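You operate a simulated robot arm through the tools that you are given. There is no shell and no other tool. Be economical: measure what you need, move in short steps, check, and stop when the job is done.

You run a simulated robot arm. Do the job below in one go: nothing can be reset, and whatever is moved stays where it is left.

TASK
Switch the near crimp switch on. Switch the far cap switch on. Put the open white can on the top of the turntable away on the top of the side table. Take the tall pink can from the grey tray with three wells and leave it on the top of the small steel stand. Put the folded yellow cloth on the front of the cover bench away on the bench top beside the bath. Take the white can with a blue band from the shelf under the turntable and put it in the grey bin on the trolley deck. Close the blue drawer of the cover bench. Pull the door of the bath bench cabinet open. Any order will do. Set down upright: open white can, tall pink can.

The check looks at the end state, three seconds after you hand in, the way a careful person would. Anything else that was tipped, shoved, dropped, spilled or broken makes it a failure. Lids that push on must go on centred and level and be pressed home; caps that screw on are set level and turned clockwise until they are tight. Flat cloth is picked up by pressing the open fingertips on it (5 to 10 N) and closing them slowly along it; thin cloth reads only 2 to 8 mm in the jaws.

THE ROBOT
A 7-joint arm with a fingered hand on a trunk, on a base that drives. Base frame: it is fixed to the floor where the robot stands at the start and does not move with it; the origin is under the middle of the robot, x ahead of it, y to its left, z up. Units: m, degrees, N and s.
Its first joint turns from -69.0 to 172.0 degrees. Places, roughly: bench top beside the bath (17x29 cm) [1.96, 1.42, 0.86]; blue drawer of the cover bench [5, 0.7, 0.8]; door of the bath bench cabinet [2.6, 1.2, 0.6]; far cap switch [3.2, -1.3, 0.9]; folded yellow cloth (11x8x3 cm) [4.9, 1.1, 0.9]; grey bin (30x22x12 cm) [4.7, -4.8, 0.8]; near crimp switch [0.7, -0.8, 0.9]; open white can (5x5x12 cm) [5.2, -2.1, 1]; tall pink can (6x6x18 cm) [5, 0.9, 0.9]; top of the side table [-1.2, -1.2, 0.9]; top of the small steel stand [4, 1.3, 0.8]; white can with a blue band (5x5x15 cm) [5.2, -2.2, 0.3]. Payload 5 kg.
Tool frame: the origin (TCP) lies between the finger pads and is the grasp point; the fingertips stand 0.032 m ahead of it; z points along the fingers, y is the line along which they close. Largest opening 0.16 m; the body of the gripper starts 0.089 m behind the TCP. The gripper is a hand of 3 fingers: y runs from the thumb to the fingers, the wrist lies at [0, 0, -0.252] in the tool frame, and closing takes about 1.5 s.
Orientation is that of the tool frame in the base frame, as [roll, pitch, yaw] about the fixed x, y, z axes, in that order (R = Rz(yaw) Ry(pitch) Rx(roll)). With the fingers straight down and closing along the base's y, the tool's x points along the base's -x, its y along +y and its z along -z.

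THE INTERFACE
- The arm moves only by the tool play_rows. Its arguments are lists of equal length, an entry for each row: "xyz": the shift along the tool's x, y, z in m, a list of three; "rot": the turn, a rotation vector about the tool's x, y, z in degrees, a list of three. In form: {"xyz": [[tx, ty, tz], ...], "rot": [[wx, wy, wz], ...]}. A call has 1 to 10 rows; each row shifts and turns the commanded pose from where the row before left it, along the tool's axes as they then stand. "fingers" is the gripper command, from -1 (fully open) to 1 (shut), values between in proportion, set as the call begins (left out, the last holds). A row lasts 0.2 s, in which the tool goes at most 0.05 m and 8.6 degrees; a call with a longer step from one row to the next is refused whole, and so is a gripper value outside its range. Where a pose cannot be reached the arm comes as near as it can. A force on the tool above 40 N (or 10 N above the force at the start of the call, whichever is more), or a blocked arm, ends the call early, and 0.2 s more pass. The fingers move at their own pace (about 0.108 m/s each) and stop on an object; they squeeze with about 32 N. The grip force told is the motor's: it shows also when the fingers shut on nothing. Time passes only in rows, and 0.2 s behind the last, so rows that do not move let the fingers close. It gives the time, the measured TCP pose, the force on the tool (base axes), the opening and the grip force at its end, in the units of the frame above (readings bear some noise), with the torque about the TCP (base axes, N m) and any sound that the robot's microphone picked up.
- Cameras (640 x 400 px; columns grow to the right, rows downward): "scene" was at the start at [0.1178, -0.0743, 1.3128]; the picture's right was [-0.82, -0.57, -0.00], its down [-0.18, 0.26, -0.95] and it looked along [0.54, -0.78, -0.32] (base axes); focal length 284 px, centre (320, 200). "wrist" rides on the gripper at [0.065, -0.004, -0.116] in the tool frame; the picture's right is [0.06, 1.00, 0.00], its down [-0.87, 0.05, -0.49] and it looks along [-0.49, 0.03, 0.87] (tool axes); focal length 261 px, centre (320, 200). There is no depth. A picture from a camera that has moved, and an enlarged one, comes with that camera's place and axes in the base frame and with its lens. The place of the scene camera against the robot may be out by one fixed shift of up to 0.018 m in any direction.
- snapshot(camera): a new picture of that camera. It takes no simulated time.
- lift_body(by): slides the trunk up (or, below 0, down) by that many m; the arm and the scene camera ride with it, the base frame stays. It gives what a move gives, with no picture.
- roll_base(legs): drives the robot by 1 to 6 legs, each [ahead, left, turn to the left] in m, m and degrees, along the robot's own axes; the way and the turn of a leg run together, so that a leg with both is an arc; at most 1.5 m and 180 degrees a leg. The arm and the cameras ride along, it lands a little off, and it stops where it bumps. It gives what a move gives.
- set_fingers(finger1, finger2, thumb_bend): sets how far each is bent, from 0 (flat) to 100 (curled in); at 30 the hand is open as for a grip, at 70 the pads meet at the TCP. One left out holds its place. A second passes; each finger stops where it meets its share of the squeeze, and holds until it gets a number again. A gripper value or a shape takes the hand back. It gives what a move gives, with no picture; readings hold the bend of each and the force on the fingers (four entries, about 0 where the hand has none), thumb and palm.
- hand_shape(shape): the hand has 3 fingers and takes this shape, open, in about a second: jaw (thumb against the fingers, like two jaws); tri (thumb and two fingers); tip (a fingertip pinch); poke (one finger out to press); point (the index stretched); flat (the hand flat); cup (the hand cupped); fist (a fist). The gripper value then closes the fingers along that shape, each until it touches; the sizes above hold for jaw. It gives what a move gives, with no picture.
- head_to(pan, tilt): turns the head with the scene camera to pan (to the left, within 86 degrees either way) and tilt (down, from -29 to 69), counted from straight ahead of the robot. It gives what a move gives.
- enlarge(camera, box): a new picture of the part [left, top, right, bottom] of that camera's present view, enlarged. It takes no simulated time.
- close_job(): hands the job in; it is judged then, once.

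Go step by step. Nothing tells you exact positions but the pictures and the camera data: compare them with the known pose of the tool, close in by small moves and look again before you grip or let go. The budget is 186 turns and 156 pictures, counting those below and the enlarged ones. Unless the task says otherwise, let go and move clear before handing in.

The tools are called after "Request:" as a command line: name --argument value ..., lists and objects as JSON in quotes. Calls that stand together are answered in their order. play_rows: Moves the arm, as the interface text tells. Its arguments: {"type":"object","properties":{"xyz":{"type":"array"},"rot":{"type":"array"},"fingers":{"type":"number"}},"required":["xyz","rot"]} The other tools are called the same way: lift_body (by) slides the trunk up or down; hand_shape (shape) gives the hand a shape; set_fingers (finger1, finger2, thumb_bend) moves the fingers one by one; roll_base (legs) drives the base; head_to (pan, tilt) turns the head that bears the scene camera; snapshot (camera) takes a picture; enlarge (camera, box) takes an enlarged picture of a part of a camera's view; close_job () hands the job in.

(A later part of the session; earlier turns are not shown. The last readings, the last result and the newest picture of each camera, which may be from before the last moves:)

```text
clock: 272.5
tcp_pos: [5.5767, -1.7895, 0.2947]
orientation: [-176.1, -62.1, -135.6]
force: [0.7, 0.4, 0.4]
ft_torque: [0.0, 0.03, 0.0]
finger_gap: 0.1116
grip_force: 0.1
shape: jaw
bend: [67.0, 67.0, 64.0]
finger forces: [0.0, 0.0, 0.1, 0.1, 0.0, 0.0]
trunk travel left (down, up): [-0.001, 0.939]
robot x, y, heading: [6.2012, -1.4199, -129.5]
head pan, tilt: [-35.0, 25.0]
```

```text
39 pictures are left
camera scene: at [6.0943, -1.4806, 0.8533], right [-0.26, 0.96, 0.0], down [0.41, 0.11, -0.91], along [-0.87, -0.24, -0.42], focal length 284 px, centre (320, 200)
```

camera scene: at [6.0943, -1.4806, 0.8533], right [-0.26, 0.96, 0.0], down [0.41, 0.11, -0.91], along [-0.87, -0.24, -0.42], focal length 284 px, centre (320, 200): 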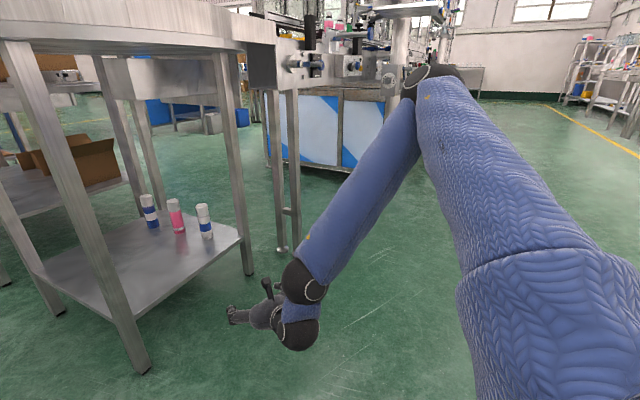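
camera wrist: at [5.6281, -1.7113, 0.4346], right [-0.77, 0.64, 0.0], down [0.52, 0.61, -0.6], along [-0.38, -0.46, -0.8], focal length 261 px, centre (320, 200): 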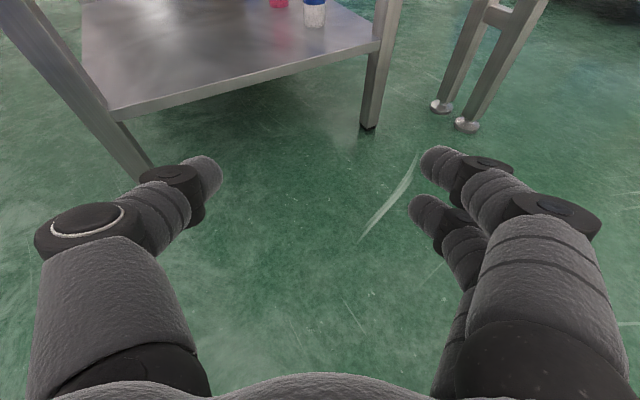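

Elbow will clear the rim and hand height (z 0.295) is right. I drive 0.33 m in along the heading and check.

Request:
roll_base --legs '[[0.33, 0.003, 0]]'

Request:
snapshot --camera "wrist"

Request:
snapshot --camera "scene"

```text
clock: 274.7
tcp_pos: [5.3648, -2.0446, 0.2942]
orientation: [-176.3, -62.2, -135.8]
force: [0.5, -0.7, 0.1]
ft_torque: [-0.04, 0.03, -0.03]
finger_gap: 0.1118
grip_force: 0.0
shape: jaw
bend: [67.0, 67.0, 64.0]
finger forces: [0.0, 0.0, 0.0, 0.0, 0.1, 0.0]
trunk travel left (down, up): [-0.001, 0.939]
robot x, y, heading: [5.9908, -1.6768, -130.2]
head pan, tilt: [-35.0, 25.0]
```

```text
38 pictures are left
camera wrist: at [5.4135, -1.9919, 0.4054], right [-0.76, 0.65, 0.02], down [0.54, 0.65, -0.54], along [-0.37, -0.4, -0.84], focal length 261 px, centre (320, 200)
```

wrist: 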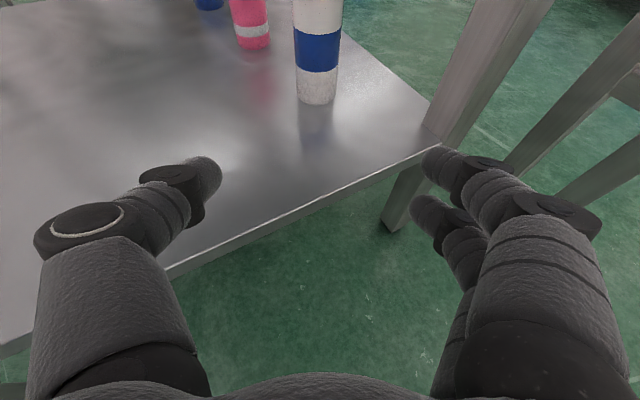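

```text
37 pictures are left
camera scene: at [5.884, -1.7364, 0.8534], right [-0.26, 0.97, 0.0], down [0.41, 0.11, -0.91], along [-0.88, -0.24, -0.42], focal length 284 px, centre (320, 200)
```

scene: 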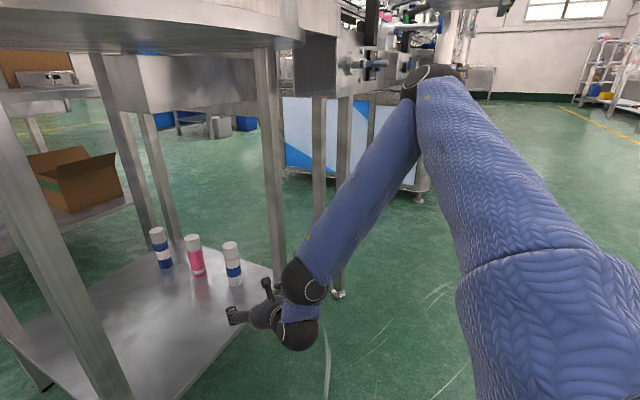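

The right-hand fingers would graze the table leg at this heading. I turn just the hand another 15° right, which puts the leg out of the way.

Request:
play_rows --xyz '[[0, 0, 0], [0, 0, 0], [0, 0, 0]]' --rot '[[-4.4, 0, 2.3], [-4.4, 0, 2.3], [-4.4, 0, 2.3]]'

```text
clock: 275.5
tcp_pos: [5.3654, -2.0441, 0.2944]
orientation: [-176.2, -62.2, -135.8]
force: [-0.1, -0.1, 0.0]
ft_torque: [-0.02, 0.01, -0.01]
finger_gap: 0.1118
grip_force: 0.1
shape: jaw
bend: [67.0, 67.0, 64.0]
finger forces: [0.0, 0.0, 0.1, 0.0, 0.1, 0.1]
out of reach, approached as far as the arm can: row 1, 2, 3
trunk travel left (down, up): [-0.001, 0.939]
robot x, y, heading: [5.9898, -1.6757, -129.7]
head pan, tilt: [-35.0, 25.0]
```

Request:
play_rows --xyz '[[0.01, 0, -0.02], [0.01, 0, -0.02], [0.01, 0, -0.02], [0.01, 0, -0.01]]' --rot '[[-3.5, 0, 1.8], [-3.5, 0, 1.8], [-3.5, 0, 1.8], [-3.5, 0, 1.8]]'

```text
clock: 276.5
tcp_pos: [5.3651, -2.0439, 0.2958]
orientation: [-176.1, -62.2, -135.8]
force: [0.5, -0.1, -0.2]
ft_torque: [-0.02, 0.0, 0.01]
finger_gap: 0.1118
grip_force: 0.1
shape: jaw
bend: [67.0, 67.0, 64.0]
finger forces: [0.0, 0.0, 0.1, 0.0, 0.0, 0.0]
out of reach, approached as far as the arm can: row 1, 2, 3, 4
trunk travel left (down, up): [-0.001, 0.939]
robot x, y, heading: [5.9947, -1.6757, -130.0]
head pan, tilt: [-35.0, 25.0]
```

The commanded pose seems ahead of the real one; I bring it back further and try the turn again.

Request:
play_rows --xyz '[[0.01, 0, -0.03], [0.01, 0, -0.03], [0.01, 0, -0.02], [0, 0, 0]]' --rot '[[0, 0, 0], [0, 0, 0], [0, 0, 0], [0, 0, 0]]'

```text
clock: 277.5
tcp_pos: [5.3719, -2.0362, 0.3382]
orientation: [-176.2, -62.2, -135.8]
force: [0.5, -0.2, -0.5]
ft_torque: [0.02, 0.0, 0.0]
finger_gap: 0.1119
grip_force: 0.1
shape: jaw
bend: [67.0, 67.0, 64.0]
finger forces: [0.0, 0.1, 0.0, 0.0, 0.1, 0.1]
out of reach, approached as far as the arm can: row 1, 2, 3
trunk travel left (down, up): [-0.001, 0.939]
robot x, y, heading: [5.9928, -1.6769, -129.7]
head pan, tilt: [-35.0, 25.0]
```

Request:
play_rows --xyz '[[0, 0, 0], [0, 0, 0], [0, 0, 0]]' --rot '[[-4.4, 0, 2.3], [-4.4, 0, 2.3], [-4.4, 0, 2.3]]'

```text
clock: 278.3
tcp_pos: [5.2977, -2.0377, 0.3489]
orientation: [-175.7, -61.1, -150.5]
force: [0.2, 0.1, 0.1]
ft_torque: [-0.01, -0.01, 0.02]
finger_gap: 0.1121
grip_force: 0.0
shape: jaw
bend: [67.0, 67.0, 64.0]
finger forces: [0.0, 0.0, 0.0, 0.1, 0.0, 0.0]
out of reach, approached as far as the arm can: row 1, 2, 3
trunk travel left (down, up): [-0.001, 0.939]
robot x, y, heading: [5.9912, -1.6797, -130.0]
head pan, tilt: [-35.0, 25.0]
```

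The hand is now turned to −146°. I shift the base ~10 cm to the tool's left so that the can is ahead, and lower the hand a little.

Request:
roll_base --legs '[[0.028, 0.096, 0]]'

Request:
play_rows --xyz '[[-0.0175, 0, 0.0097], [-0.0175, 0, 0.0097], [0, 0, 0]]' --rot '[[0, 0, 0], [0, 0, 0], [0, 0, 0]]'

Request:
snapshot --camera "wrist"

```text
clock: 279.4
tcp_pos: [5.354, -2.1215, 0.349]
orientation: [-175.8, -61.1, -150.4]
force: [0.2, 0.4, 0.0]
ft_torque: [0.0, -0.01, 0.02]
finger_gap: 0.1119
grip_force: 0.1
shape: jaw
bend: [67.0, 67.0, 64.0]
finger forces: [0.0, 0.0, 0.0, 0.0, 0.0, 0.0]
trunk travel left (down, up): [-0.001, 0.939]
robot x, y, heading: [6.0453, -1.7626, -129.9]
head pan, tilt: [-35.0, 25.0]
```

```text
clock: 280.2
tcp_pos: [5.3516, -2.1228, 0.3099]
orientation: [-175.5, -60.9, -150.4]
force: [1.1, 0.3, 0.8]
ft_torque: [-0.01, 0.01, 0.01]
finger_gap: 0.112
grip_force: 0.0
shape: jaw
bend: [67.0, 67.0, 64.0]
finger forces: [0.0, 0.1, 0.0, 0.0, 0.0, 0.0]
trunk travel left (down, up): [-0.001, 0.939]
robot x, y, heading: [6.0457, -1.7609, -129.8]
head pan, tilt: [-35.0, 25.0]
```

```text
36 pictures are left
camera wrist: at [5.4097, -2.0843, 0.4223], right [-0.58, 0.82, 0.02], down [0.69, 0.5, -0.52], along [-0.43, -0.29, -0.85], focal length 261 px, centre (320, 200)
```

wrist: 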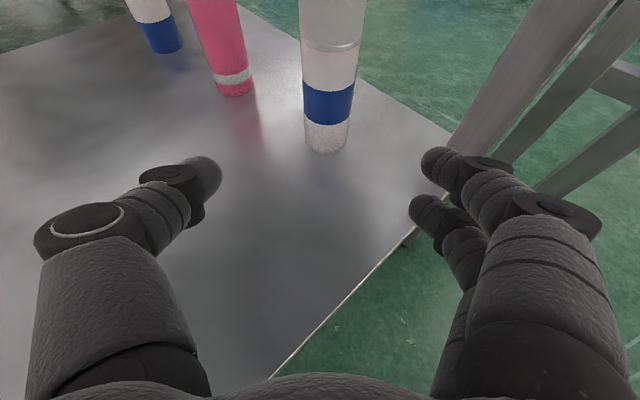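

Can is 0.119 m straight ahead, and the leg now clears by about 2 cm. I narrow the jaw to ~9 cm and advance 0.10 m.

Request:
play_rows --xyz '[[0, 0, 0], [0, 0, 0]]' --rot '[[0, 0, 0], [0, 0, 0]]' --fingers -0.15

Request:
roll_base --legs '[[0.1, -0.027, 0]]'

Request:
snapshot --camera "wrist"

```text
clock: 280.8
tcp_pos: [5.3518, -2.123, 0.3097]
orientation: [-175.4, -60.9, -150.3]
force: [-0.3, 1.1, -0.1]
ft_torque: [-0.03, -0.02, 0.02]
finger_gap: 0.0926
grip_force: 0.1
shape: jaw
bend: [71.0, 71.0, 70.0]
finger forces: [0.1, 0.0, 0.1, 0.0, 0.0, 0.1]
trunk travel left (down, up): [-0.001, 0.939]
robot x, y, heading: [6.0477, -1.7587, -130.0]
head pan, tilt: [-35.0, 25.0]
```

```text
clock: 282.0
tcp_pos: [5.2674, -2.1832, 0.3103]
orientation: [-175.4, -60.9, -150.3]
force: [-0.6, 0.0, -0.2]
ft_torque: [-0.01, 0.01, -0.03]
finger_gap: 0.0926
grip_force: 0.1
shape: jaw
bend: [71.0, 71.0, 70.0]
finger forces: [0.0, 0.1, 0.0, 0.0, 0.0, 0.1]
trunk travel left (down, up): [-0.001, 0.939]
robot x, y, heading: [5.9604, -1.8198, -130.2]
head pan, tilt: [-35.0, 25.0]
```

```text
35 pictures are left
camera wrist: at [5.3241, -2.1439, 0.4223], right [-0.58, 0.82, 0.02], down [0.69, 0.5, -0.52], along [-0.43, -0.29, -0.85], focal length 261 px, centre (320, 200)
```

wrist: 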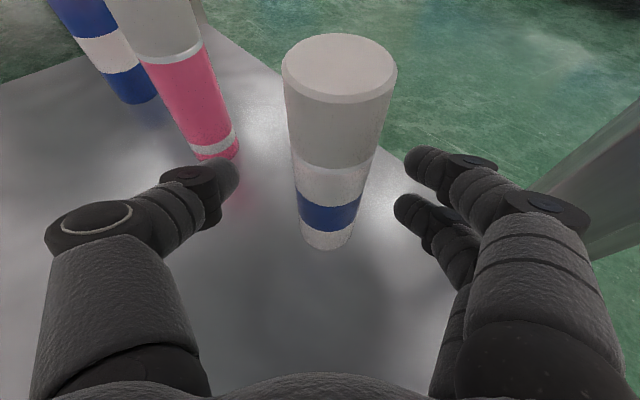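

The can is between the fingers, clear of its neighbours. I move in 1 cm and close.

Request:
play_rows --xyz '[[0.005, 0.003, 0.01], [0, 0, 0], [0, 0, 0], [0, 0, 0], [0, 0, 0], [0, 0, 0]]' --rot '[[0, 0, 0], [0, 0, 0], [0, 0, 0], [0, 0, 0], [0, 0, 0], [0, 0, 0]]' --fingers 1

Request:
snapshot --camera "wrist"

```text
clock: 283.4
tcp_pos: [5.2564, -2.1863, 0.3093]
orientation: [-175.6, -60.9, -150.3]
force: [-0.2, 0.5, 1.1]
ft_torque: [0.0, -0.05, -0.03]
finger_gap: 0.0379
grip_force: 32.4
shape: jaw
bend: [73.0, 73.0, 70.0]
finger forces: [14.4, 14.0, 0.1, 0.0, 28.8, 0.0]
trunk travel left (down, up): [-0.001, 0.939]
robot x, y, heading: [5.9632, -1.8186, -130.1]
head pan, tilt: [-35.0, 25.0]
```

```text
34 pictures are left
camera wrist: at [5.3133, -2.1472, 0.4216], right [-0.58, 0.82, 0.02], down [0.69, 0.5, -0.52], along [-0.43, -0.29, -0.85], focal length 261 px, centre (320, 200)
```

wrist: 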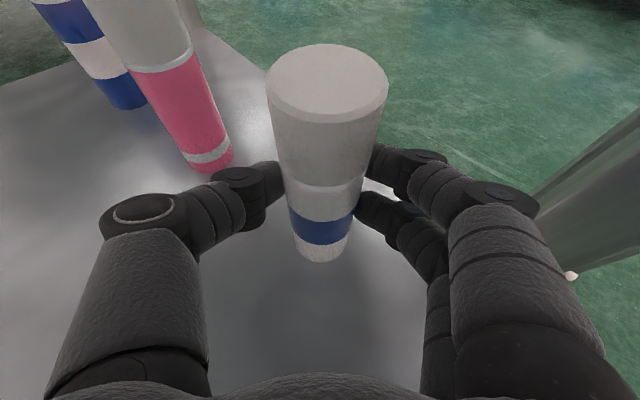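

Gripped by all fingers. I lift 2.5 cm and back straight out the way I came.

Request:
lift_body --by 0.025

Request:
roll_base --legs '[[-0.337, 0.07, 0], [-0.35, 0, 0]]'

Request:
head_to --pan 30 --tilt 15

Request:
snapshot --camera "wrist"

Request:
lift_body --by 0.4

Request:
snapshot --camera "scene"

```text
clock: 284.1
tcp_pos: [5.2566, -2.1844, 0.3339]
orientation: [-175.4, -60.8, -150.3]
force: [1.1, 0.6, -2.0]
ft_torque: [0.02, -0.02, -0.02]
finger_gap: 0.038
grip_force: 31.6
shape: jaw
bend: [73.0, 73.0, 70.0]
finger forces: [14.5, 14.0, 0.0, 0.0, 28.7, 0.0]
trunk travel left (down, up): [-0.026, 0.914]
robot x, y, heading: [5.9582, -1.8172, -130.2]
head pan, tilt: [-35.0, 25.0]
```

```text
clock: 288.2
tcp_pos: [5.7506, -1.7022, 0.3342]
orientation: [-175.5, -60.9, -150.5]
force: [-0.5, -0.5, -1.7]
ft_torque: [0.0, -0.02, -0.03]
finger_gap: 0.0379
grip_force: 32.3
shape: jaw
bend: [73.0, 73.0, 70.0]
finger forces: [14.6, 14.0, 0.1, 0.0, 28.9, 0.0]
trunk travel left (down, up): [-0.026, 0.914]
robot x, y, heading: [6.4566, -1.3401, -130.0]
head pan, tilt: [-35.0, 25.0]
```

```text
clock: 289.6
tcp_pos: [5.7508, -1.7032, 0.3335]
orientation: [-175.4, -60.9, -150.5]
force: [0.6, 0.0, -1.9]
ft_torque: [0.01, -0.01, 0.01]
finger_gap: 0.0379
grip_force: 32.1
shape: jaw
bend: [73.0, 73.0, 70.0]
finger forces: [14.6, 14.0, 0.0, 0.1, 28.9, 0.0]
trunk travel left (down, up): [-0.026, 0.914]
robot x, y, heading: [6.4585, -1.3368, -130.1]
head pan, tilt: [30.0, 15.0]
```

```text
33 pictures are left
camera wrist: at [5.8081, -1.6642, 0.4466], right [-0.58, 0.82, 0.02], down [0.69, 0.5, -0.52], along [-0.44, -0.29, -0.85], focal length 261 px, centre (320, 200)
```

wrist: 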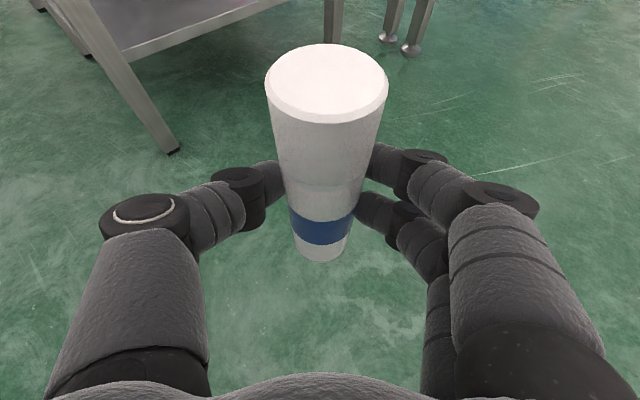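

```text
clock: 293.4
tcp_pos: [5.7507, -1.7021, 0.7337]
orientation: [-175.4, -61.0, -150.5]
force: [-0.2, 0.0, -1.2]
ft_torque: [0.03, -0.02, 0.01]
finger_gap: 0.0379
grip_force: 31.6
shape: jaw
bend: [73.0, 73.0, 70.0]
finger forces: [14.6, 14.1, 0.1, 0.0, 28.8, 0.1]
trunk travel left (down, up): [-0.426, 0.514]
robot x, y, heading: [6.4568, -1.3423, -130.2]
head pan, tilt: [30.0, 15.0]
```

```text
32 pictures are left
camera scene: at [6.4222, -1.4659, 1.2946], right [-0.98, 0.17, 0.0], down [0.05, 0.25, -0.97], along [-0.17, -0.95, -0.26], focal length 284 px, centre (320, 200)
```

scene: 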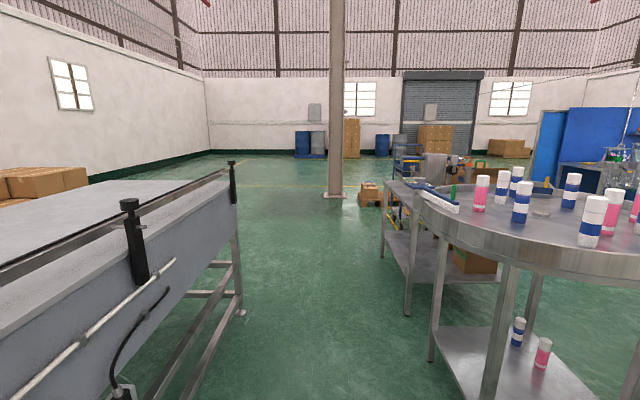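

Can held. The bin is on a trolley beyond the turntable; there's a passage near x 6.25. I raise the arm above everything and drive through.

Request:
lift_body --by 0.39

Request:
roll_base --legs '[[0, 0, 40], [1.2, -0.2, 0], [1.2, 0, 0], [0, 0, -45]]'

Request:
head_to --pan 0 --tilt 25

Request:
snapshot --camera "scene"

```text
clock: 297.1
tcp_pos: [5.7498, -1.703, 1.1232]
orientation: [-175.5, -60.9, -150.6]
force: [-0.1, -0.4, -2.0]
ft_torque: [0.03, -0.06, 0.0]
finger_gap: 0.038
grip_force: 31.9
shape: jaw
bend: [73.0, 73.0, 70.0]
finger forces: [14.6, 13.9, 0.0, 0.0, 28.9, 0.0]
trunk travel left (down, up): [-0.816, 0.124]
robot x, y, heading: [6.4552, -1.3401, -130.2]
head pan, tilt: [30.0, 15.0]
```

```text
clock: 312.9
tcp_pos: [5.5161, -4.0447, 1.125]
orientation: [-175.4, -60.9, -155.9]
force: [-0.9, -0.2, -2.0]
ft_torque: [0.04, -0.03, 0.03]
finger_gap: 0.0378
grip_force: 32.5
shape: jaw
bend: [73.0, 73.0, 70.0]
finger forces: [14.5, 13.9, 0.0, 0.1, 28.5, 0.0]
trunk travel left (down, up): [-0.816, 0.124]
robot x, y, heading: [6.2529, -3.7475, -135.7]
head pan, tilt: [30.0, 15.0]
```

```text
clock: 313.9
tcp_pos: [5.5163, -4.0435, 1.1237]
orientation: [-175.5, -60.9, -155.9]
force: [0.5, -0.1, -2.0]
ft_torque: [0.01, -0.07, 0.02]
finger_gap: 0.0379
grip_force: 31.8
shape: jaw
bend: [73.0, 73.0, 70.0]
finger forces: [14.4, 14.0, 0.0, 0.0, 28.5, 0.0]
trunk travel left (down, up): [-0.816, 0.124]
robot x, y, heading: [6.2551, -3.7529, -135.5]
head pan, tilt: [0.0, 25.0]
```

```text
31 pictures are left
camera scene: at [6.1661, -3.8445, 1.6684], right [-0.7, 0.71, 0.0], down [0.3, 0.3, -0.91], along [-0.64, -0.64, -0.42], focal length 284 px, centre (320, 200)
```

scene: 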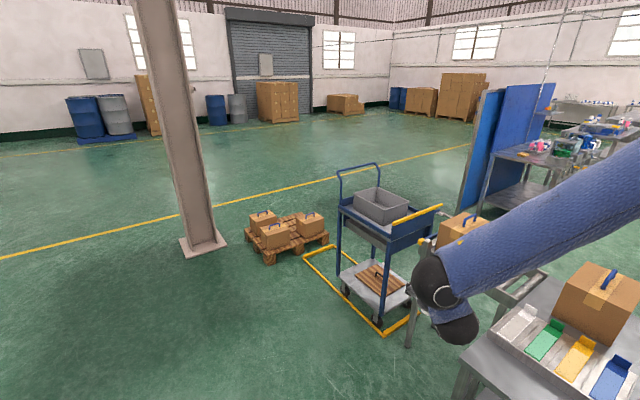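

The grey bin's centre is about (4.71,−4.73) on the trolley. I raise a little more and bring the can over it.

Request:
lift_body --by 0.1

Request:
roll_base --legs '[[1.05, -0.075, 0]]'

Request:
head_to --pan -18 --tilt 45

Request:
snapshot --camera "scene"

Request:
snapshot --camera "wrist"

```text
clock: 315.2
tcp_pos: [5.5164, -4.0443, 1.2248]
orientation: [-175.5, -60.8, -155.8]
force: [0.4, -0.8, -2.6]
ft_torque: [0.04, -0.04, -0.04]
finger_gap: 0.0381
grip_force: 31.9
shape: jaw
bend: [73.0, 73.0, 70.0]
finger forces: [14.6, 13.9, 0.1, 0.0, 28.5, 0.1]
trunk travel left (down, up): [-0.916, 0.024]
robot x, y, heading: [6.2561, -3.7503, -135.5]
head pan, tilt: [0.0, 25.0]
```

```text
clock: 320.6
tcp_pos: [4.7157, -4.7273, 1.2237]
orientation: [-175.5, -60.9, -155.9]
force: [-0.2, -0.1, -0.4]
ft_torque: [0.0, -0.03, -0.01]
finger_gap: 0.0377
grip_force: 31.9
shape: jaw
bend: [73.0, 73.0, 70.0]
finger forces: [14.5, 13.9, 0.0, 0.0, 28.5, 0.0]
trunk travel left (down, up): [-0.916, 0.024]
robot x, y, heading: [5.4567, -4.4296, -135.2]
head pan, tilt: [0.0, 25.0]
```

```text
clock: 321.5
tcp_pos: [4.7168, -4.7273, 1.2253]
orientation: [-175.5, -60.9, -155.9]
force: [0.4, -0.5, -1.8]
ft_torque: [0.04, -0.05, -0.01]
finger_gap: 0.038
grip_force: 32.2
shape: jaw
bend: [73.0, 73.0, 70.0]
finger forces: [14.5, 13.8, 0.0, 0.1, 28.5, 0.0]
trunk travel left (down, up): [-0.916, 0.024]
robot x, y, heading: [5.4525, -4.4239, -135.7]
head pan, tilt: [-18.0, 45.0]
```

```text
30 pictures are left
camera scene: at [5.3589, -4.4991, 1.7379], right [-0.45, 0.89, 0.0], down [0.63, 0.32, -0.71], along [-0.63, -0.32, -0.71], focal length 284 px, centre (320, 200)
```

scene: 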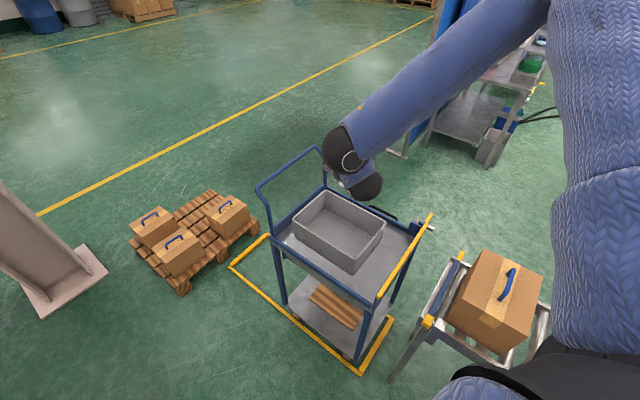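

```text
29 pictures are left
camera wrist: at [4.7766, -4.6939, 1.3367], right [-0.5, 0.87, 0.02], down [0.74, 0.43, -0.52], along [-0.46, -0.25, -0.85], focal length 261 px, centre (320, 200)
```

wrist: 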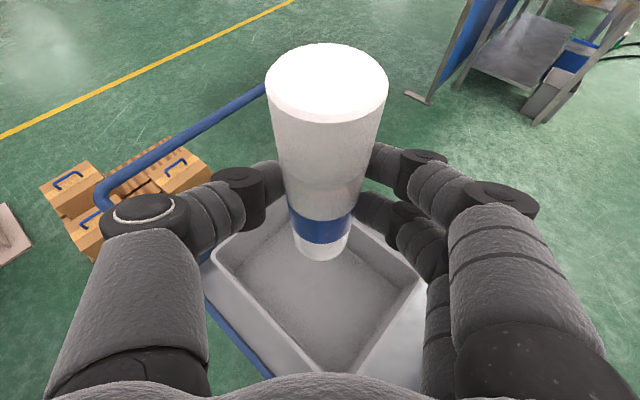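

I tilt the hand 24° further down for rim clearance, move 7 cm toward the bin centre (≈4.65,−4.76) and start lowering.

Request:
play_rows --xyz '[[0, 0, 0], [0, 0, 0], [0, 0, 0], [0, 0, 0]]' --rot '[[0, -8, 0], [0, -8, 0], [0, -8, 0], [0, 0, 0]]'

Request:
roll_base --legs '[[0.071, -0.023, 0]]'

Request:
lift_body --by -0.27

Request:
snapshot --camera "wrist"

```text
clock: 322.5
tcp_pos: [4.7155, -4.7261, 1.2242]
orientation: [-177.2, -36.8, -153.6]
force: [-0.5, -0.4, -1.2]
ft_torque: [-0.02, 0.0, -0.01]
finger_gap: 0.0376
grip_force: 31.6
shape: jaw
bend: [73.0, 73.0, 70.0]
finger forces: [14.4, 13.6, 0.0, 0.0, 28.2, 0.0]
trunk travel left (down, up): [-0.916, 0.024]
robot x, y, heading: [5.4552, -4.4269, -135.6]
head pan, tilt: [-18.0, 45.0]
```

```text
clock: 323.5
tcp_pos: [4.6482, -4.7603, 1.2235]
orientation: [-177.3, -36.8, -153.5]
force: [0.3, -0.2, -2.4]
ft_torque: [-0.02, 0.0, -0.01]
finger_gap: 0.0375
grip_force: 31.6
shape: jaw
bend: [73.0, 73.0, 70.0]
finger forces: [14.3, 13.7, 0.0, 0.1, 28.3, 0.0]
trunk travel left (down, up): [-0.916, 0.024]
robot x, y, heading: [5.3869, -4.4633, -135.4]
head pan, tilt: [-18.0, 45.0]
```

```text
clock: 326.3
tcp_pos: [4.6485, -4.7607, 0.9537]
orientation: [-177.3, -36.9, -153.6]
force: [-0.1, 0.0, -1.1]
ft_torque: [-0.02, 0.0, 0.0]
finger_gap: 0.0375
grip_force: 32.0
shape: jaw
bend: [73.0, 73.0, 70.0]
finger forces: [14.5, 13.5, 0.0, 0.0, 28.2, 0.1]
trunk travel left (down, up): [-0.646, 0.294]
robot x, y, heading: [5.3878, -4.4606, -135.4]
head pan, tilt: [-18.0, 45.0]
```

```text
28 pictures are left
camera wrist: at [4.6639, -4.7516, 1.0852], right [-0.51, 0.86, 0.0], down [0.85, 0.51, -0.13], along [-0.11, -0.07, -0.99], focal length 261 px, centre (320, 200)
```

wrist: 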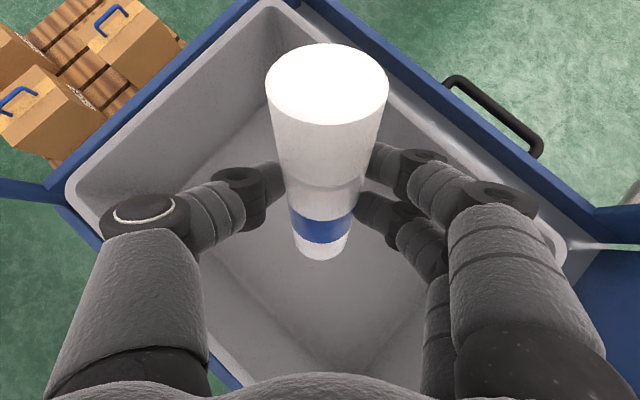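

Nicely centred in the bin. I lower until the can touches the bottom.

Request:
lift_body --by -0.1

Request:
lift_body --by -0.02

Request:
lift_body --by -0.012

Request:
snapshot --camera "wrist"

```text
clock: 327.3
tcp_pos: [4.6457, -4.764, 0.8748]
orientation: [-176.9, -37.8, -153.7]
force: [-1.9, 1.9, 17.0]
ft_torque: [0.34, 0.12, 0.0]
finger_gap: 0.0393
grip_force: 31.9
shape: jaw
bend: [73.0, 75.0, 71.0]
finger forces: [17.3, 20.5, 0.0, 0.0, 32.8, 0.1]
trunk travel left (down, up): [-0.558, 0.382]
robot x, y, heading: [5.3876, -4.4633, -135.5]
head pan, tilt: [-18.0, 45.0]
stopped: the force on the tool passed its limit at 52 N (the readings are from after the stop); the commanded pose is now the measured one
```

```text
clock: 327.7
tcp_pos: [4.6446, -4.7662, 0.8726]
orientation: [-176.7, -38.2, -153.9]
force: [-1.6, 4.4, 21.0]
ft_torque: [0.56, 0.05, -0.01]
finger_gap: 0.0393
grip_force: 31.9
shape: jaw
bend: [73.0, 75.0, 71.0]
finger forces: [16.9, 23.2, 0.0, 0.0, 32.5, 0.0]
trunk travel left (down, up): [-0.553, 0.387]
robot x, y, heading: [5.3849, -4.4656, -135.5]
head pan, tilt: [-18.0, 45.0]
stopped: the force on the tool passed its limit at 49 N (the readings are from after the stop); the commanded pose is now the measured one
```

```text
clock: 328.1
tcp_pos: [4.6413, -4.7675, 0.8711]
orientation: [-176.5, -38.8, -154.0]
force: [-0.7, 4.0, 22.2]
ft_torque: [0.49, -0.1, 0.02]
finger_gap: 0.0395
grip_force: 31.4
shape: jaw
bend: [73.0, 75.0, 71.0]
finger forces: [16.3, 23.2, 0.1, 0.1, 32.6, 0.0]
trunk travel left (down, up): [-0.548, 0.392]
robot x, y, heading: [5.3857, -4.4637, -135.5]
head pan, tilt: [-18.0, 45.0]
stopped: the force on the tool passed its limit at 48 N (the readings are from after the stop); the commanded pose is now the measured one
```

```text
27 pictures are left
camera wrist: at [4.6594, -4.7568, 1.0023], right [-0.51, 0.86, -0.01], down [0.85, 0.51, -0.16], along [-0.14, -0.09, -0.99], focal length 261 px, centre (320, 200)
```

wrist: 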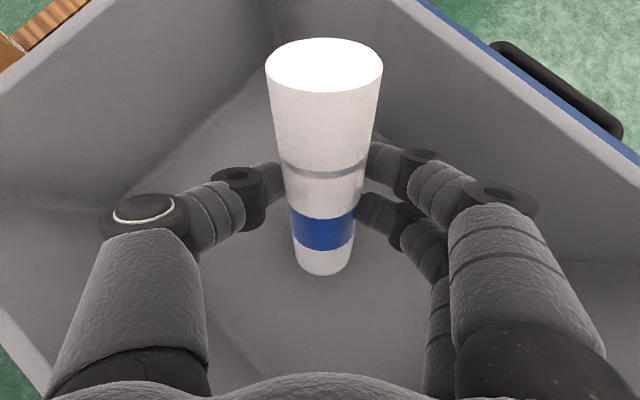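

The can touches bottom. I lift slightly and tilt the can back to nearly upright so it won't topple on release.

Request:
lift_body --by 0.02

Request:
play_rows --xyz '[[0, 0, 0], [0, 0, 0], [0, 0, 0]]' --rot '[[0, 7, 0], [0, 6, 0], [0, 0, 0]]'

Request:
lift_body --by -0.03

Request:
snapshot --camera "wrist"

```text
clock: 328.8
tcp_pos: [4.6413, -4.7677, 0.8891]
orientation: [-176.6, -38.4, -153.8]
force: [0.0, 0.3, -2.3]
ft_torque: [0.01, 0.0, -0.02]
finger_gap: 0.0382
grip_force: 32.0
shape: jaw
bend: [73.0, 74.0, 70.0]
finger forces: [15.7, 14.5, 0.0, 0.0, 30.0, 0.0]
trunk travel left (down, up): [-0.568, 0.372]
robot x, y, heading: [5.3862, -4.4636, -135.3]
head pan, tilt: [-18.0, 45.0]
```

```text
clock: 329.6
tcp_pos: [4.6422, -4.7666, 0.8897]
orientation: [-175.7, -51.6, -155.3]
force: [-0.5, 1.2, -1.6]
ft_torque: [-0.02, -0.03, -0.01]
finger_gap: 0.0384
grip_force: 32.3
shape: jaw
bend: [73.0, 74.0, 70.0]
finger forces: [15.4, 14.7, 0.0, 0.0, 29.9, 0.1]
trunk travel left (down, up): [-0.568, 0.372]
robot x, y, heading: [5.3871, -4.4646, -135.2]
head pan, tilt: [-18.0, 45.0]
```

```text
clock: 330.2
tcp_pos: [4.6408, -4.7711, 0.8702]
orientation: [-175.4, -52.4, -155.4]
force: [1.4, 5.0, 20.2]
ft_torque: [0.32, 0.23, -0.08]
finger_gap: 0.0388
grip_force: 31.7
shape: jaw
bend: [73.0, 74.0, 71.0]
finger forces: [18.1, 20.3, 0.0, 0.0, 33.3, 0.1]
trunk travel left (down, up): [-0.544, 0.396]
robot x, y, heading: [5.3877, -4.4583, -135.6]
head pan, tilt: [-18.0, 45.0]
stopped: the force on the tool passed its limit at 47 N (the readings are from after the stop); the commanded pose is now the measured one
```

```text
26 pictures are left
camera wrist: at [4.6847, -4.7451, 0.9934], right [-0.51, 0.86, 0.0], down [0.79, 0.47, -0.39], along [-0.34, -0.2, -0.92], focal length 261 px, centre (320, 200)
```

wrist: 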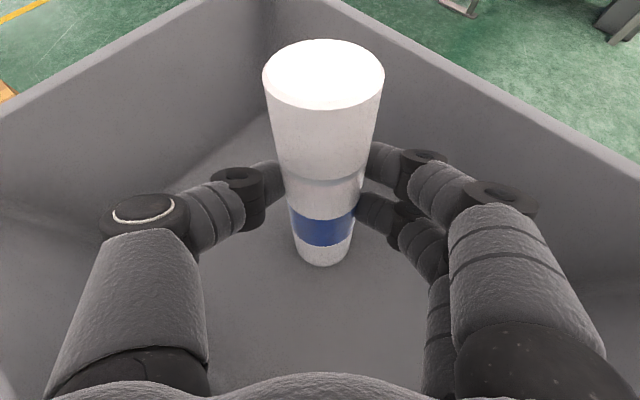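

Nearly upright on the bin floor. I relieve pressure, open, and rise straight up.

Request:
lift_body --by 0.003

Request:
play_rows --xyz '[[0, 0, 0], [0, 0, 0], [0, 0, 0], [0, 0, 0], [0, 0, 0]]' --rot '[[0, 0, 0], [0, 0, 0], [0, 0, 0], [0, 0, 0], [0, 0, 0]]' --fingers -0.2

Request:
lift_body --by 0.3

Request:
snapshot --camera "wrist"

```text
clock: 330.7
tcp_pos: [4.6414, -4.7705, 0.8721]
orientation: [-175.6, -52.2, -155.5]
force: [0.6, 0.1, 1.9]
ft_torque: [0.07, 0.0, -0.02]
finger_gap: 0.0387
grip_force: 32.3
shape: jaw
bend: [73.0, 74.0, 70.0]
finger forces: [17.0, 15.6, 0.0, 0.0, 31.5, 0.0]
trunk travel left (down, up): [-0.547, 0.393]
robot x, y, heading: [5.3822, -4.4627, -135.4]
head pan, tilt: [-18.0, 45.0]
```

```text
clock: 331.9
tcp_pos: [4.6398, -4.7697, 0.8738]
orientation: [-175.5, -52.2, -155.4]
force: [0.4, -0.5, 0.2]
ft_torque: [0.03, 0.0, -0.02]
finger_gap: 0.0956
grip_force: 0.1
shape: jaw
bend: [71.0, 71.0, 70.0]
finger forces: [0.0, 0.0, 0.0, 0.1, 0.1, 0.0]
trunk travel left (down, up): [-0.547, 0.393]
robot x, y, heading: [5.3845, -4.4632, -135.4]
head pan, tilt: [-18.0, 45.0]
```

```text
clock: 334.9
tcp_pos: [4.6406, -4.7701, 1.174]
orientation: [-175.5, -52.0, -155.3]
force: [0.3, -0.7, 0.6]
ft_torque: [0.02, -0.03, 0.03]
finger_gap: 0.0955
grip_force: 0.1
shape: jaw
bend: [71.0, 71.0, 70.0]
finger forces: [0.1, 0.1, 0.0, 0.0, 0.0, 0.0]
trunk travel left (down, up): [-0.847, 0.093]
robot x, y, heading: [5.3863, -4.4624, -135.5]
head pan, tilt: [-18.0, 45.0]
```

```text
25 pictures are left
camera wrist: at [4.6841, -4.7454, 1.2945], right [-0.51, 0.86, 0.0], down [0.8, 0.47, -0.39], along [-0.33, -0.2, -0.92], focal length 261 px, centre (320, 200)
```

wrist: 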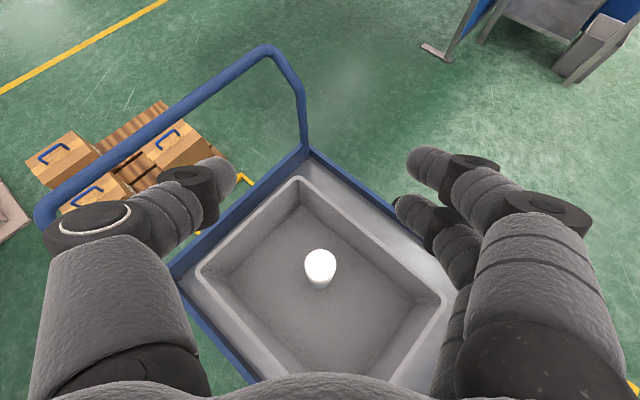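

The can stands upright in the bin. I retrace my way out of the passage to the front of the turntable.

Request:
roll_base --legs '[[-1.12, 0.098, 0], [0, 0, 45.5], [-1.2, 0, 0], [-1.2, 0, 0]]'

Request:
roll_base --legs '[[-0.35, -0.71, 0]]'

Request:
play_rows --xyz '[[0, 0, 0], [0, 0, 0], [0, 0, 0], [0, 0, 0], [0, 0, 0], [0, 0, 0]]' --rot '[[0, -8.5, 0], [0, -8.5, 0], [0, -8.5, 0], [0, -8.5, 0], [0, -8.5, 0], [0, -8.5, 0]]'

Request:
head_to --pan -8 --tilt 42

Request:
snapshot --camera "scene"

```text
clock: 354.0
tcp_pos: [5.9732, -2.1044, 1.1741]
orientation: [-175.4, -52.1, -111.3]
force: [-0.1, 0.4, 0.1]
ft_torque: [-0.01, 0.0, 0.05]
finger_gap: 0.0958
grip_force: 0.1
shape: jaw
bend: [71.0, 71.0, 70.0]
finger forces: [0.1, 0.0, 0.0, 0.0, 0.0, 0.0]
trunk travel left (down, up): [-0.847, 0.093]
robot x, y, heading: [6.296, -1.3642, -91.3]
head pan, tilt: [-18.0, 45.0]
```

```text
clock: 358.3
tcp_pos: [5.2784, -1.7409, 1.1731]
orientation: [-175.3, -52.1, -110.7]
force: [-0.4, -0.5, -0.1]
ft_torque: [0.04, -0.01, 0.0]
finger_gap: 0.0956
grip_force: 0.1
shape: jaw
bend: [71.0, 71.0, 70.0]
finger forces: [0.1, 0.1, 0.0, 0.0, 0.0, 0.1]
trunk travel left (down, up): [-0.847, 0.093]
robot x, y, heading: [5.5917, -0.9972, -90.7]
head pan, tilt: [-18.0, 45.0]
```

```text
clock: 359.7
tcp_pos: [5.2802, -1.7413, 1.1721]
orientation: [-177.2, -1.0, -107.1]
force: [-0.8, -0.4, -0.5]
ft_torque: [0.02, -0.02, -0.02]
finger_gap: 0.0957
grip_force: 0.1
shape: jaw
bend: [71.0, 71.0, 70.0]
finger forces: [0.0, 0.0, 0.0, 0.1, 0.0, 0.1]
trunk travel left (down, up): [-0.847, 0.093]
robot x, y, heading: [5.5935, -0.999, -91.0]
head pan, tilt: [-18.0, 45.0]
```

```text
clock: 360.4
tcp_pos: [5.2796, -1.7407, 1.1724]
orientation: [-177.3, -1.3, -107.2]
force: [-0.9, -0.4, 0.5]
ft_torque: [-0.02, -0.03, 0.02]
finger_gap: 0.0958
grip_force: 0.2
shape: jaw
bend: [71.0, 71.0, 70.0]
finger forces: [0.0, 0.0, 0.1, 0.0, 0.1, 0.0]
trunk travel left (down, up): [-0.847, 0.093]
robot x, y, heading: [5.5917, -0.9989, -91.0]
head pan, tilt: [-8.0, 42.0]
```

```text
24 pictures are left
camera scene: at [5.5946, -1.1286, 1.6729], right [-0.99, 0.15, 0.0], down [0.1, 0.66, -0.74], along [-0.11, -0.73, -0.67], focal length 284 px, centre (320, 200)
```

scene: 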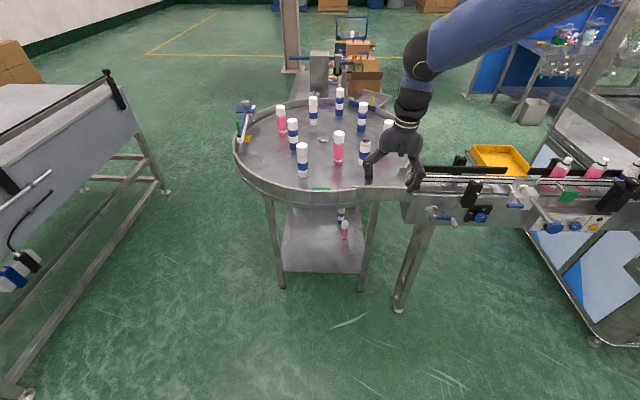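

Request:
enlarge --camera "scene" --box '[280, 80, 440, 180]'

```text
4.00 times, centred on (360, 130) of scene
camera zoom: at [5.5946, -1.1286, 1.6729], right [-0.99, 0.15, 0.0], down [0.1, 0.66, -0.74], along [-0.11, -0.73, -0.67], focal length 1136 px, centre (160, 480)
```

zoom: 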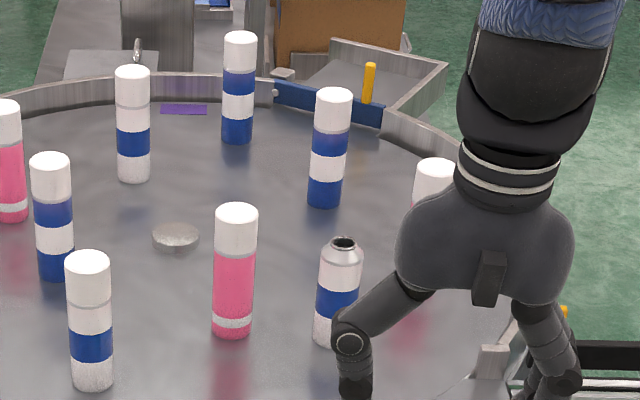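

The open can is at about (5.258,−2.09), top ≈1.075, with a pink can 0.107 m to its left, so I'll grip it front-to-back. I raise 5 cm and yaw the hand.

Request:
lift_body --by 0.06

Request:
play_rows --xyz '[[0, 0, 0], [0, 0, 0], [0, 0, 0], [0, 0, 0], [0, 0, 0], [0, 0, 0], [0, 0, 0], [0, 0, 0], [0, 0, 0], [0, 0, 0]]' --rot '[[0, 1, -8.4], [0, 0, -8.4], [0, 0, -8.4], [0, 0, -8.4], [0, 0, -8.4], [0, 0, -8.4], [0, 0, -8.4], [0, 0, -8.4], [0, 0, -8.4], [0, 0, -8.4]]'

```text
clock: 361.4
tcp_pos: [5.2793, -1.7414, 1.233]
orientation: [-177.2, -1.2, -107.2]
force: [-0.2, -0.2, -0.5]
ft_torque: [-0.02, 0.01, 0.0]
finger_gap: 0.0958
grip_force: 0.1
shape: jaw
bend: [71.0, 71.0, 70.0]
finger forces: [0.0, 0.0, 0.0, 0.0, 0.0, 0.0]
trunk travel left (down, up): [-0.907, 0.033]
robot x, y, heading: [5.5907, -0.9997, -90.9]
head pan, tilt: [-8.0, 42.0]
```

```text
clock: 363.6
tcp_pos: [5.2896, -1.7287, 1.2329]
orientation: [178.2, -3.4, -29.5]
force: [-0.4, 0.2, -0.3]
ft_torque: [-0.03, 0.04, 0.01]
finger_gap: 0.096
grip_force: 0.0
shape: jaw
bend: [71.0, 71.0, 70.0]
finger forces: [0.0, 0.0, 0.0, 0.0, 0.0, 0.0]
out of reach, approached as far as the arm can: row 10
trunk travel left (down, up): [-0.907, 0.033]
robot x, y, heading: [5.596, -0.9943, -91.0]
head pan, tilt: [-8.0, 42.0]
```

Request:
roll_base --legs '[[0, 0, 15], [0.242, -0.3, 0]]'

Request:
snapshot --camera "wrist"

```text
clock: 366.9
tcp_pos: [5.2559, -2.0941, 1.232]
orientation: [178.2, -3.4, -14.5]
force: [0.6, 0.0, -0.4]
ft_torque: [0.0, 0.0, 0.0]
finger_gap: 0.0959
grip_force: 0.0
shape: jaw
bend: [71.0, 71.0, 70.0]
finger forces: [0.1, 0.0, 0.0, 0.0, 0.1, 0.0]
trunk travel left (down, up): [-0.907, 0.033]
robot x, y, heading: [5.3594, -1.3058, -76.1]
head pan, tilt: [-8.0, 42.0]
```

```text
22 pictures are left
camera wrist: at [5.3136, -2.103, 1.3507], right [-0.19, -0.98, 0.04], down [-0.88, 0.19, 0.44], along [-0.44, 0.05, -0.9], focal length 261 px, centre (320, 200)
```

wrist: 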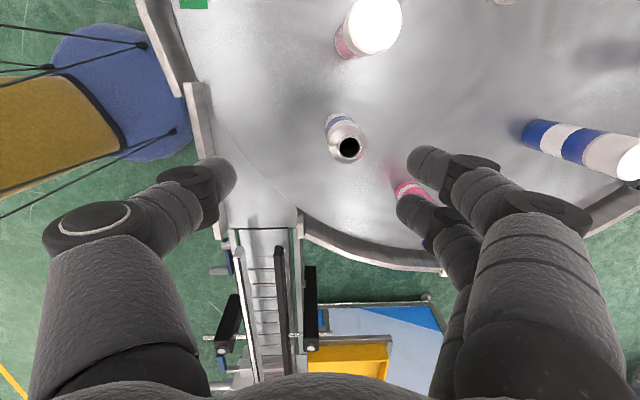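

Can mouth is at about (5.234,−2.128). I centre with the base, level the hand and lower part way.

Request:
roll_base --legs '[[0.028, -0.03, 0]]'

Request:
play_rows --xyz '[[0, 0, 0], [0, 0, 0]]' --rot '[[0, -3.4, 0], [0, 0, 0]]'

Request:
lift_body --by -0.13

Request:
snapshot --camera "wrist"

```text
clock: 367.8
tcp_pos: [5.2359, -2.1275, 1.2346]
orientation: [178.0, -3.4, -14.5]
force: [-0.3, -0.4, 0.8]
ft_torque: [-0.02, 0.07, 0.04]
finger_gap: 0.0958
grip_force: 0.0
shape: jaw
bend: [71.0, 71.0, 70.0]
finger forces: [0.1, 0.0, 0.1, 0.0, 0.1, 0.0]
trunk travel left (down, up): [-0.907, 0.033]
robot x, y, heading: [5.334, -1.343, -75.6]
head pan, tilt: [-8.0, 42.0]
```

```text
clock: 368.4
tcp_pos: [5.2351, -2.1267, 1.2321]
orientation: [178.0, -0.2, -15.2]
force: [0.1, 0.0, 0.2]
ft_torque: [-0.02, -0.03, -0.01]
finger_gap: 0.0957
grip_force: 0.1
shape: jaw
bend: [71.0, 71.0, 70.0]
finger forces: [0.0, 0.0, 0.0, 0.0, 0.0, 0.1]
trunk travel left (down, up): [-0.907, 0.033]
robot x, y, heading: [5.3416, -1.3418, -75.6]
head pan, tilt: [-8.0, 42.0]
```

```text
clock: 370.0
tcp_pos: [5.2357, -2.1272, 1.1018]
orientation: [177.9, -0.2, -15.1]
force: [-0.7, -0.2, -0.1]
ft_torque: [0.02, 0.02, 0.01]
finger_gap: 0.0955
grip_force: 0.0
shape: jaw
bend: [71.0, 71.0, 70.0]
finger forces: [0.0, 0.0, 0.0, 0.1, 0.1, 0.1]
trunk travel left (down, up): [-0.777, 0.163]
robot x, y, heading: [5.3375, -1.3453, -75.6]
head pan, tilt: [-8.0, 42.0]
```

```text
21 pictures are left
camera wrist: at [5.2997, -2.1368, 1.2173], right [-0.2, -0.98, 0.04], down [-0.85, 0.19, 0.49], along [-0.49, 0.07, -0.87], focal length 261 px, centre (320, 200)
```

wrist: 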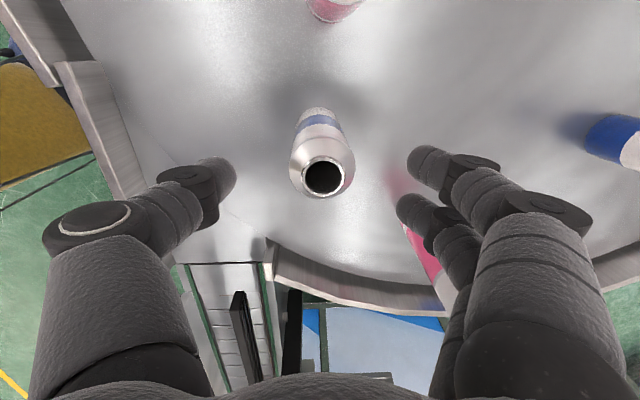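

Triangulation gives the mouth at (5.234,−2.130,1.0745) – dead centre. I lower to grasp height and close.

Request:
lift_body --by -0.068

Request:
play_rows --xyz '[[0, 0, 0], [0, 0, 0], [0, 0, 0], [0, 0, 0], [0, 0, 0], [0, 0, 0]]' --rot '[[0, 0, 0], [0, 0, 0], [0, 0, 0], [0, 0, 0], [0, 0, 0], [0, 0, 0]]' --fingers 1

Request:
snapshot --camera "wrist"

```text
clock: 371.1
tcp_pos: [5.2367, -2.128, 1.0338]
orientation: [178.0, -0.1, -15.1]
force: [-0.6, -1.0, -0.4]
ft_torque: [0.0, 0.01, -0.05]
finger_gap: 0.0956
grip_force: 0.0
shape: jaw
bend: [71.0, 71.0, 70.0]
finger forces: [0.0, 0.0, 0.1, 0.1, 0.0, 0.0]
trunk travel left (down, up): [-0.709, 0.231]
robot x, y, heading: [5.3373, -1.348, -75.9]
head pan, tilt: [-8.0, 42.0]
```

```text
clock: 372.5
tcp_pos: [5.2356, -2.1274, 1.034]
orientation: [178.0, -0.2, -15.1]
force: [0.6, 0.5, -0.8]
ft_torque: [0.01, 0.03, 0.0]
finger_gap: 0.0346
grip_force: 32.2
shape: jaw
bend: [73.0, 73.0, 70.0]
finger forces: [14.1, 14.5, 0.1, 0.1, 28.8, 0.0]
trunk travel left (down, up): [-0.709, 0.231]
robot x, y, heading: [5.338, -1.348, -75.6]
head pan, tilt: [-8.0, 42.0]
```

```text
20 pictures are left
camera wrist: at [5.2997, -2.1368, 1.1492], right [-0.2, -0.98, 0.04], down [-0.85, 0.19, 0.49], along [-0.49, 0.07, -0.87], focal length 261 px, centre (320, 200)
```

wrist: 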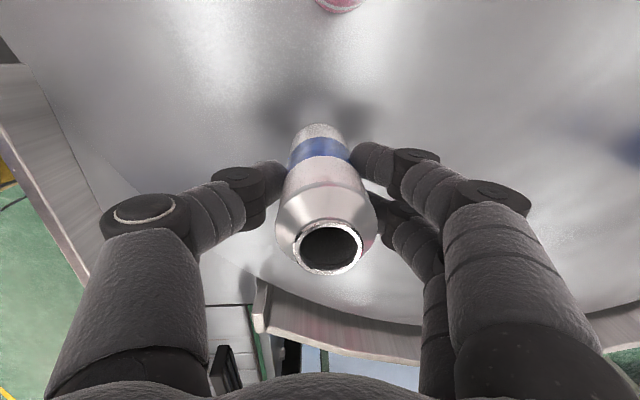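

Gripped securely and upright. I lift it clear, back off, and carry it down the aisle toward the side table.

Request:
lift_body --by 0.22

Request:
roll_base --legs '[[-0.7, 0, 0], [0, 0, -104.4], [1.5, -0.3, 0], [1.5, -0.27, 0], [1.4, 0, 0]]'

Request:
head_to --pan 25 --tilt 20

Request:
snapshot --camera "scene"

```text
clock: 374.8
tcp_pos: [5.2357, -2.1273, 1.2535]
orientation: [177.9, -0.2, -15.0]
force: [-0.6, 1.2, -0.9]
ft_torque: [0.02, 0.01, 0.01]
finger_gap: 0.0348
grip_force: 31.9
shape: jaw
bend: [73.0, 73.0, 70.0]
finger forces: [14.0, 14.5, 0.1, 0.0, 28.8, 0.1]
trunk travel left (down, up): [-0.929, 0.011]
robot x, y, heading: [5.3395, -1.3474, -75.7]
head pan, tilt: [-8.0, 42.0]
```

```text
refused: leg 3 is longer than a leg can be; nothing moved
```

```text
clock: 375.8
tcp_pos: [5.2346, -2.1271, 1.2541]
orientation: [178.1, -0.2, -15.0]
force: [0.1, 0.1, -1.3]
ft_torque: [0.0, 0.0, 0.0]
finger_gap: 0.0344
grip_force: 32.2
shape: jaw
bend: [73.0, 73.0, 70.0]
finger forces: [14.1, 14.6, 0.1, 0.1, 28.8, 0.0]
trunk travel left (down, up): [-0.929, 0.011]
robot x, y, heading: [5.3405, -1.3422, -75.8]
head pan, tilt: [25.0, 20.0]
```

```text
19 pictures are left
camera scene: at [5.4234, -1.4639, 1.7892], right [-0.77, -0.63, 0.0], down [-0.22, 0.27, -0.94], along [0.59, -0.73, -0.34], focal length 284 px, centre (320, 200)
```

scene: 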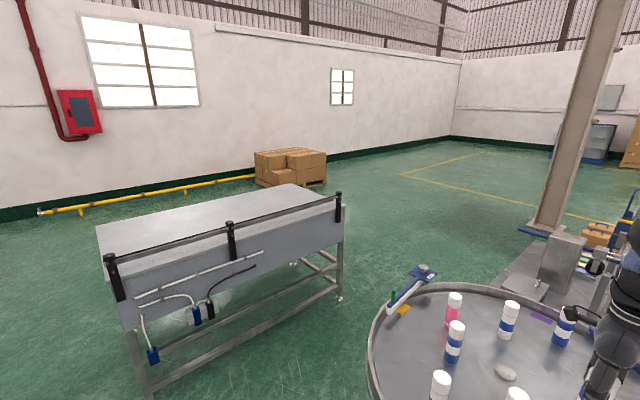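

A leg was slightly too long, so nothing moved; I send shorter ones.

Request:
roll_base --legs '[[-0.7, 0, 0], [0, 0, -104.4], [1.4, -0.3, 0], [1.4, -0.27, 0], [1.4, 0, 0]]'

Request:
snapshot --camera "scene"

```text
clock: 404.0
tcp_pos: [0.2526, 0.2295, 1.2534]
orientation: [177.9, -0.2, -119.6]
force: [0.1, -0.6, -0.5]
ft_torque: [0.0, 0.03, 0.02]
finger_gap: 0.0342
grip_force: 31.6
shape: jaw
bend: [73.0, 73.0, 70.0]
finger forces: [14.1, 14.6, 0.0, 0.0, 28.3, 0.0]
trunk travel left (down, up): [-0.929, 0.011]
robot x, y, heading: [0.9778, -0.0677, 179.6]
head pan, tilt: [25.0, 20.0]
```

```text
18 pictures are left
camera scene: at [0.8627, -0.1033, 1.7892], right [-0.42, 0.91, 0.0], down [0.31, 0.14, -0.94], along [-0.85, -0.39, -0.34], focal length 284 px, centre (320, 200)
```

scene: 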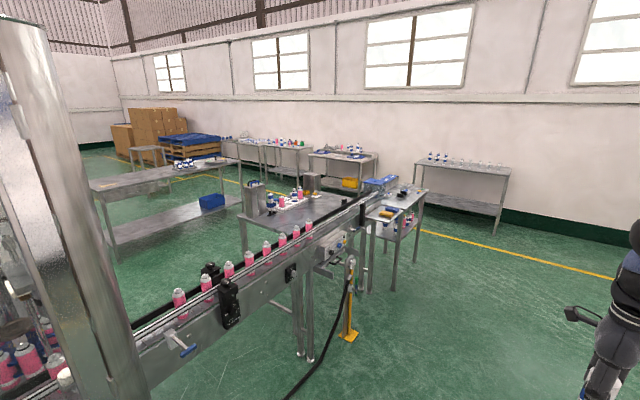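

Request:
enlarge --camera "scene" --box '[230, 160, 438, 290]'

```text
3.08 times, centred on (334, 225) of scene
camera zoom: at [0.8627, -0.1033, 1.7892], right [-0.42, 0.91, 0.0], down [0.31, 0.14, -0.94], along [-0.85, -0.39, -0.34], focal length 874 px, centre (277, 123)
```

zoom: 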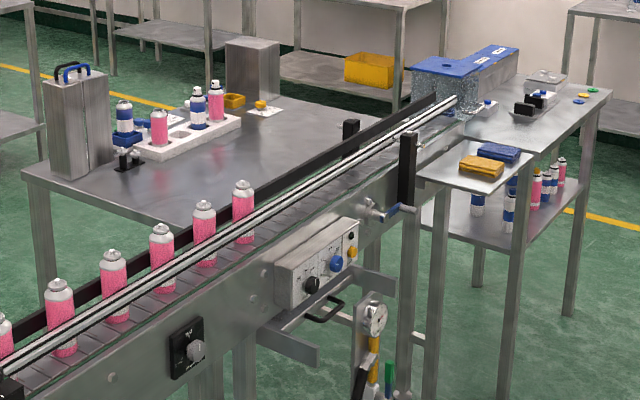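

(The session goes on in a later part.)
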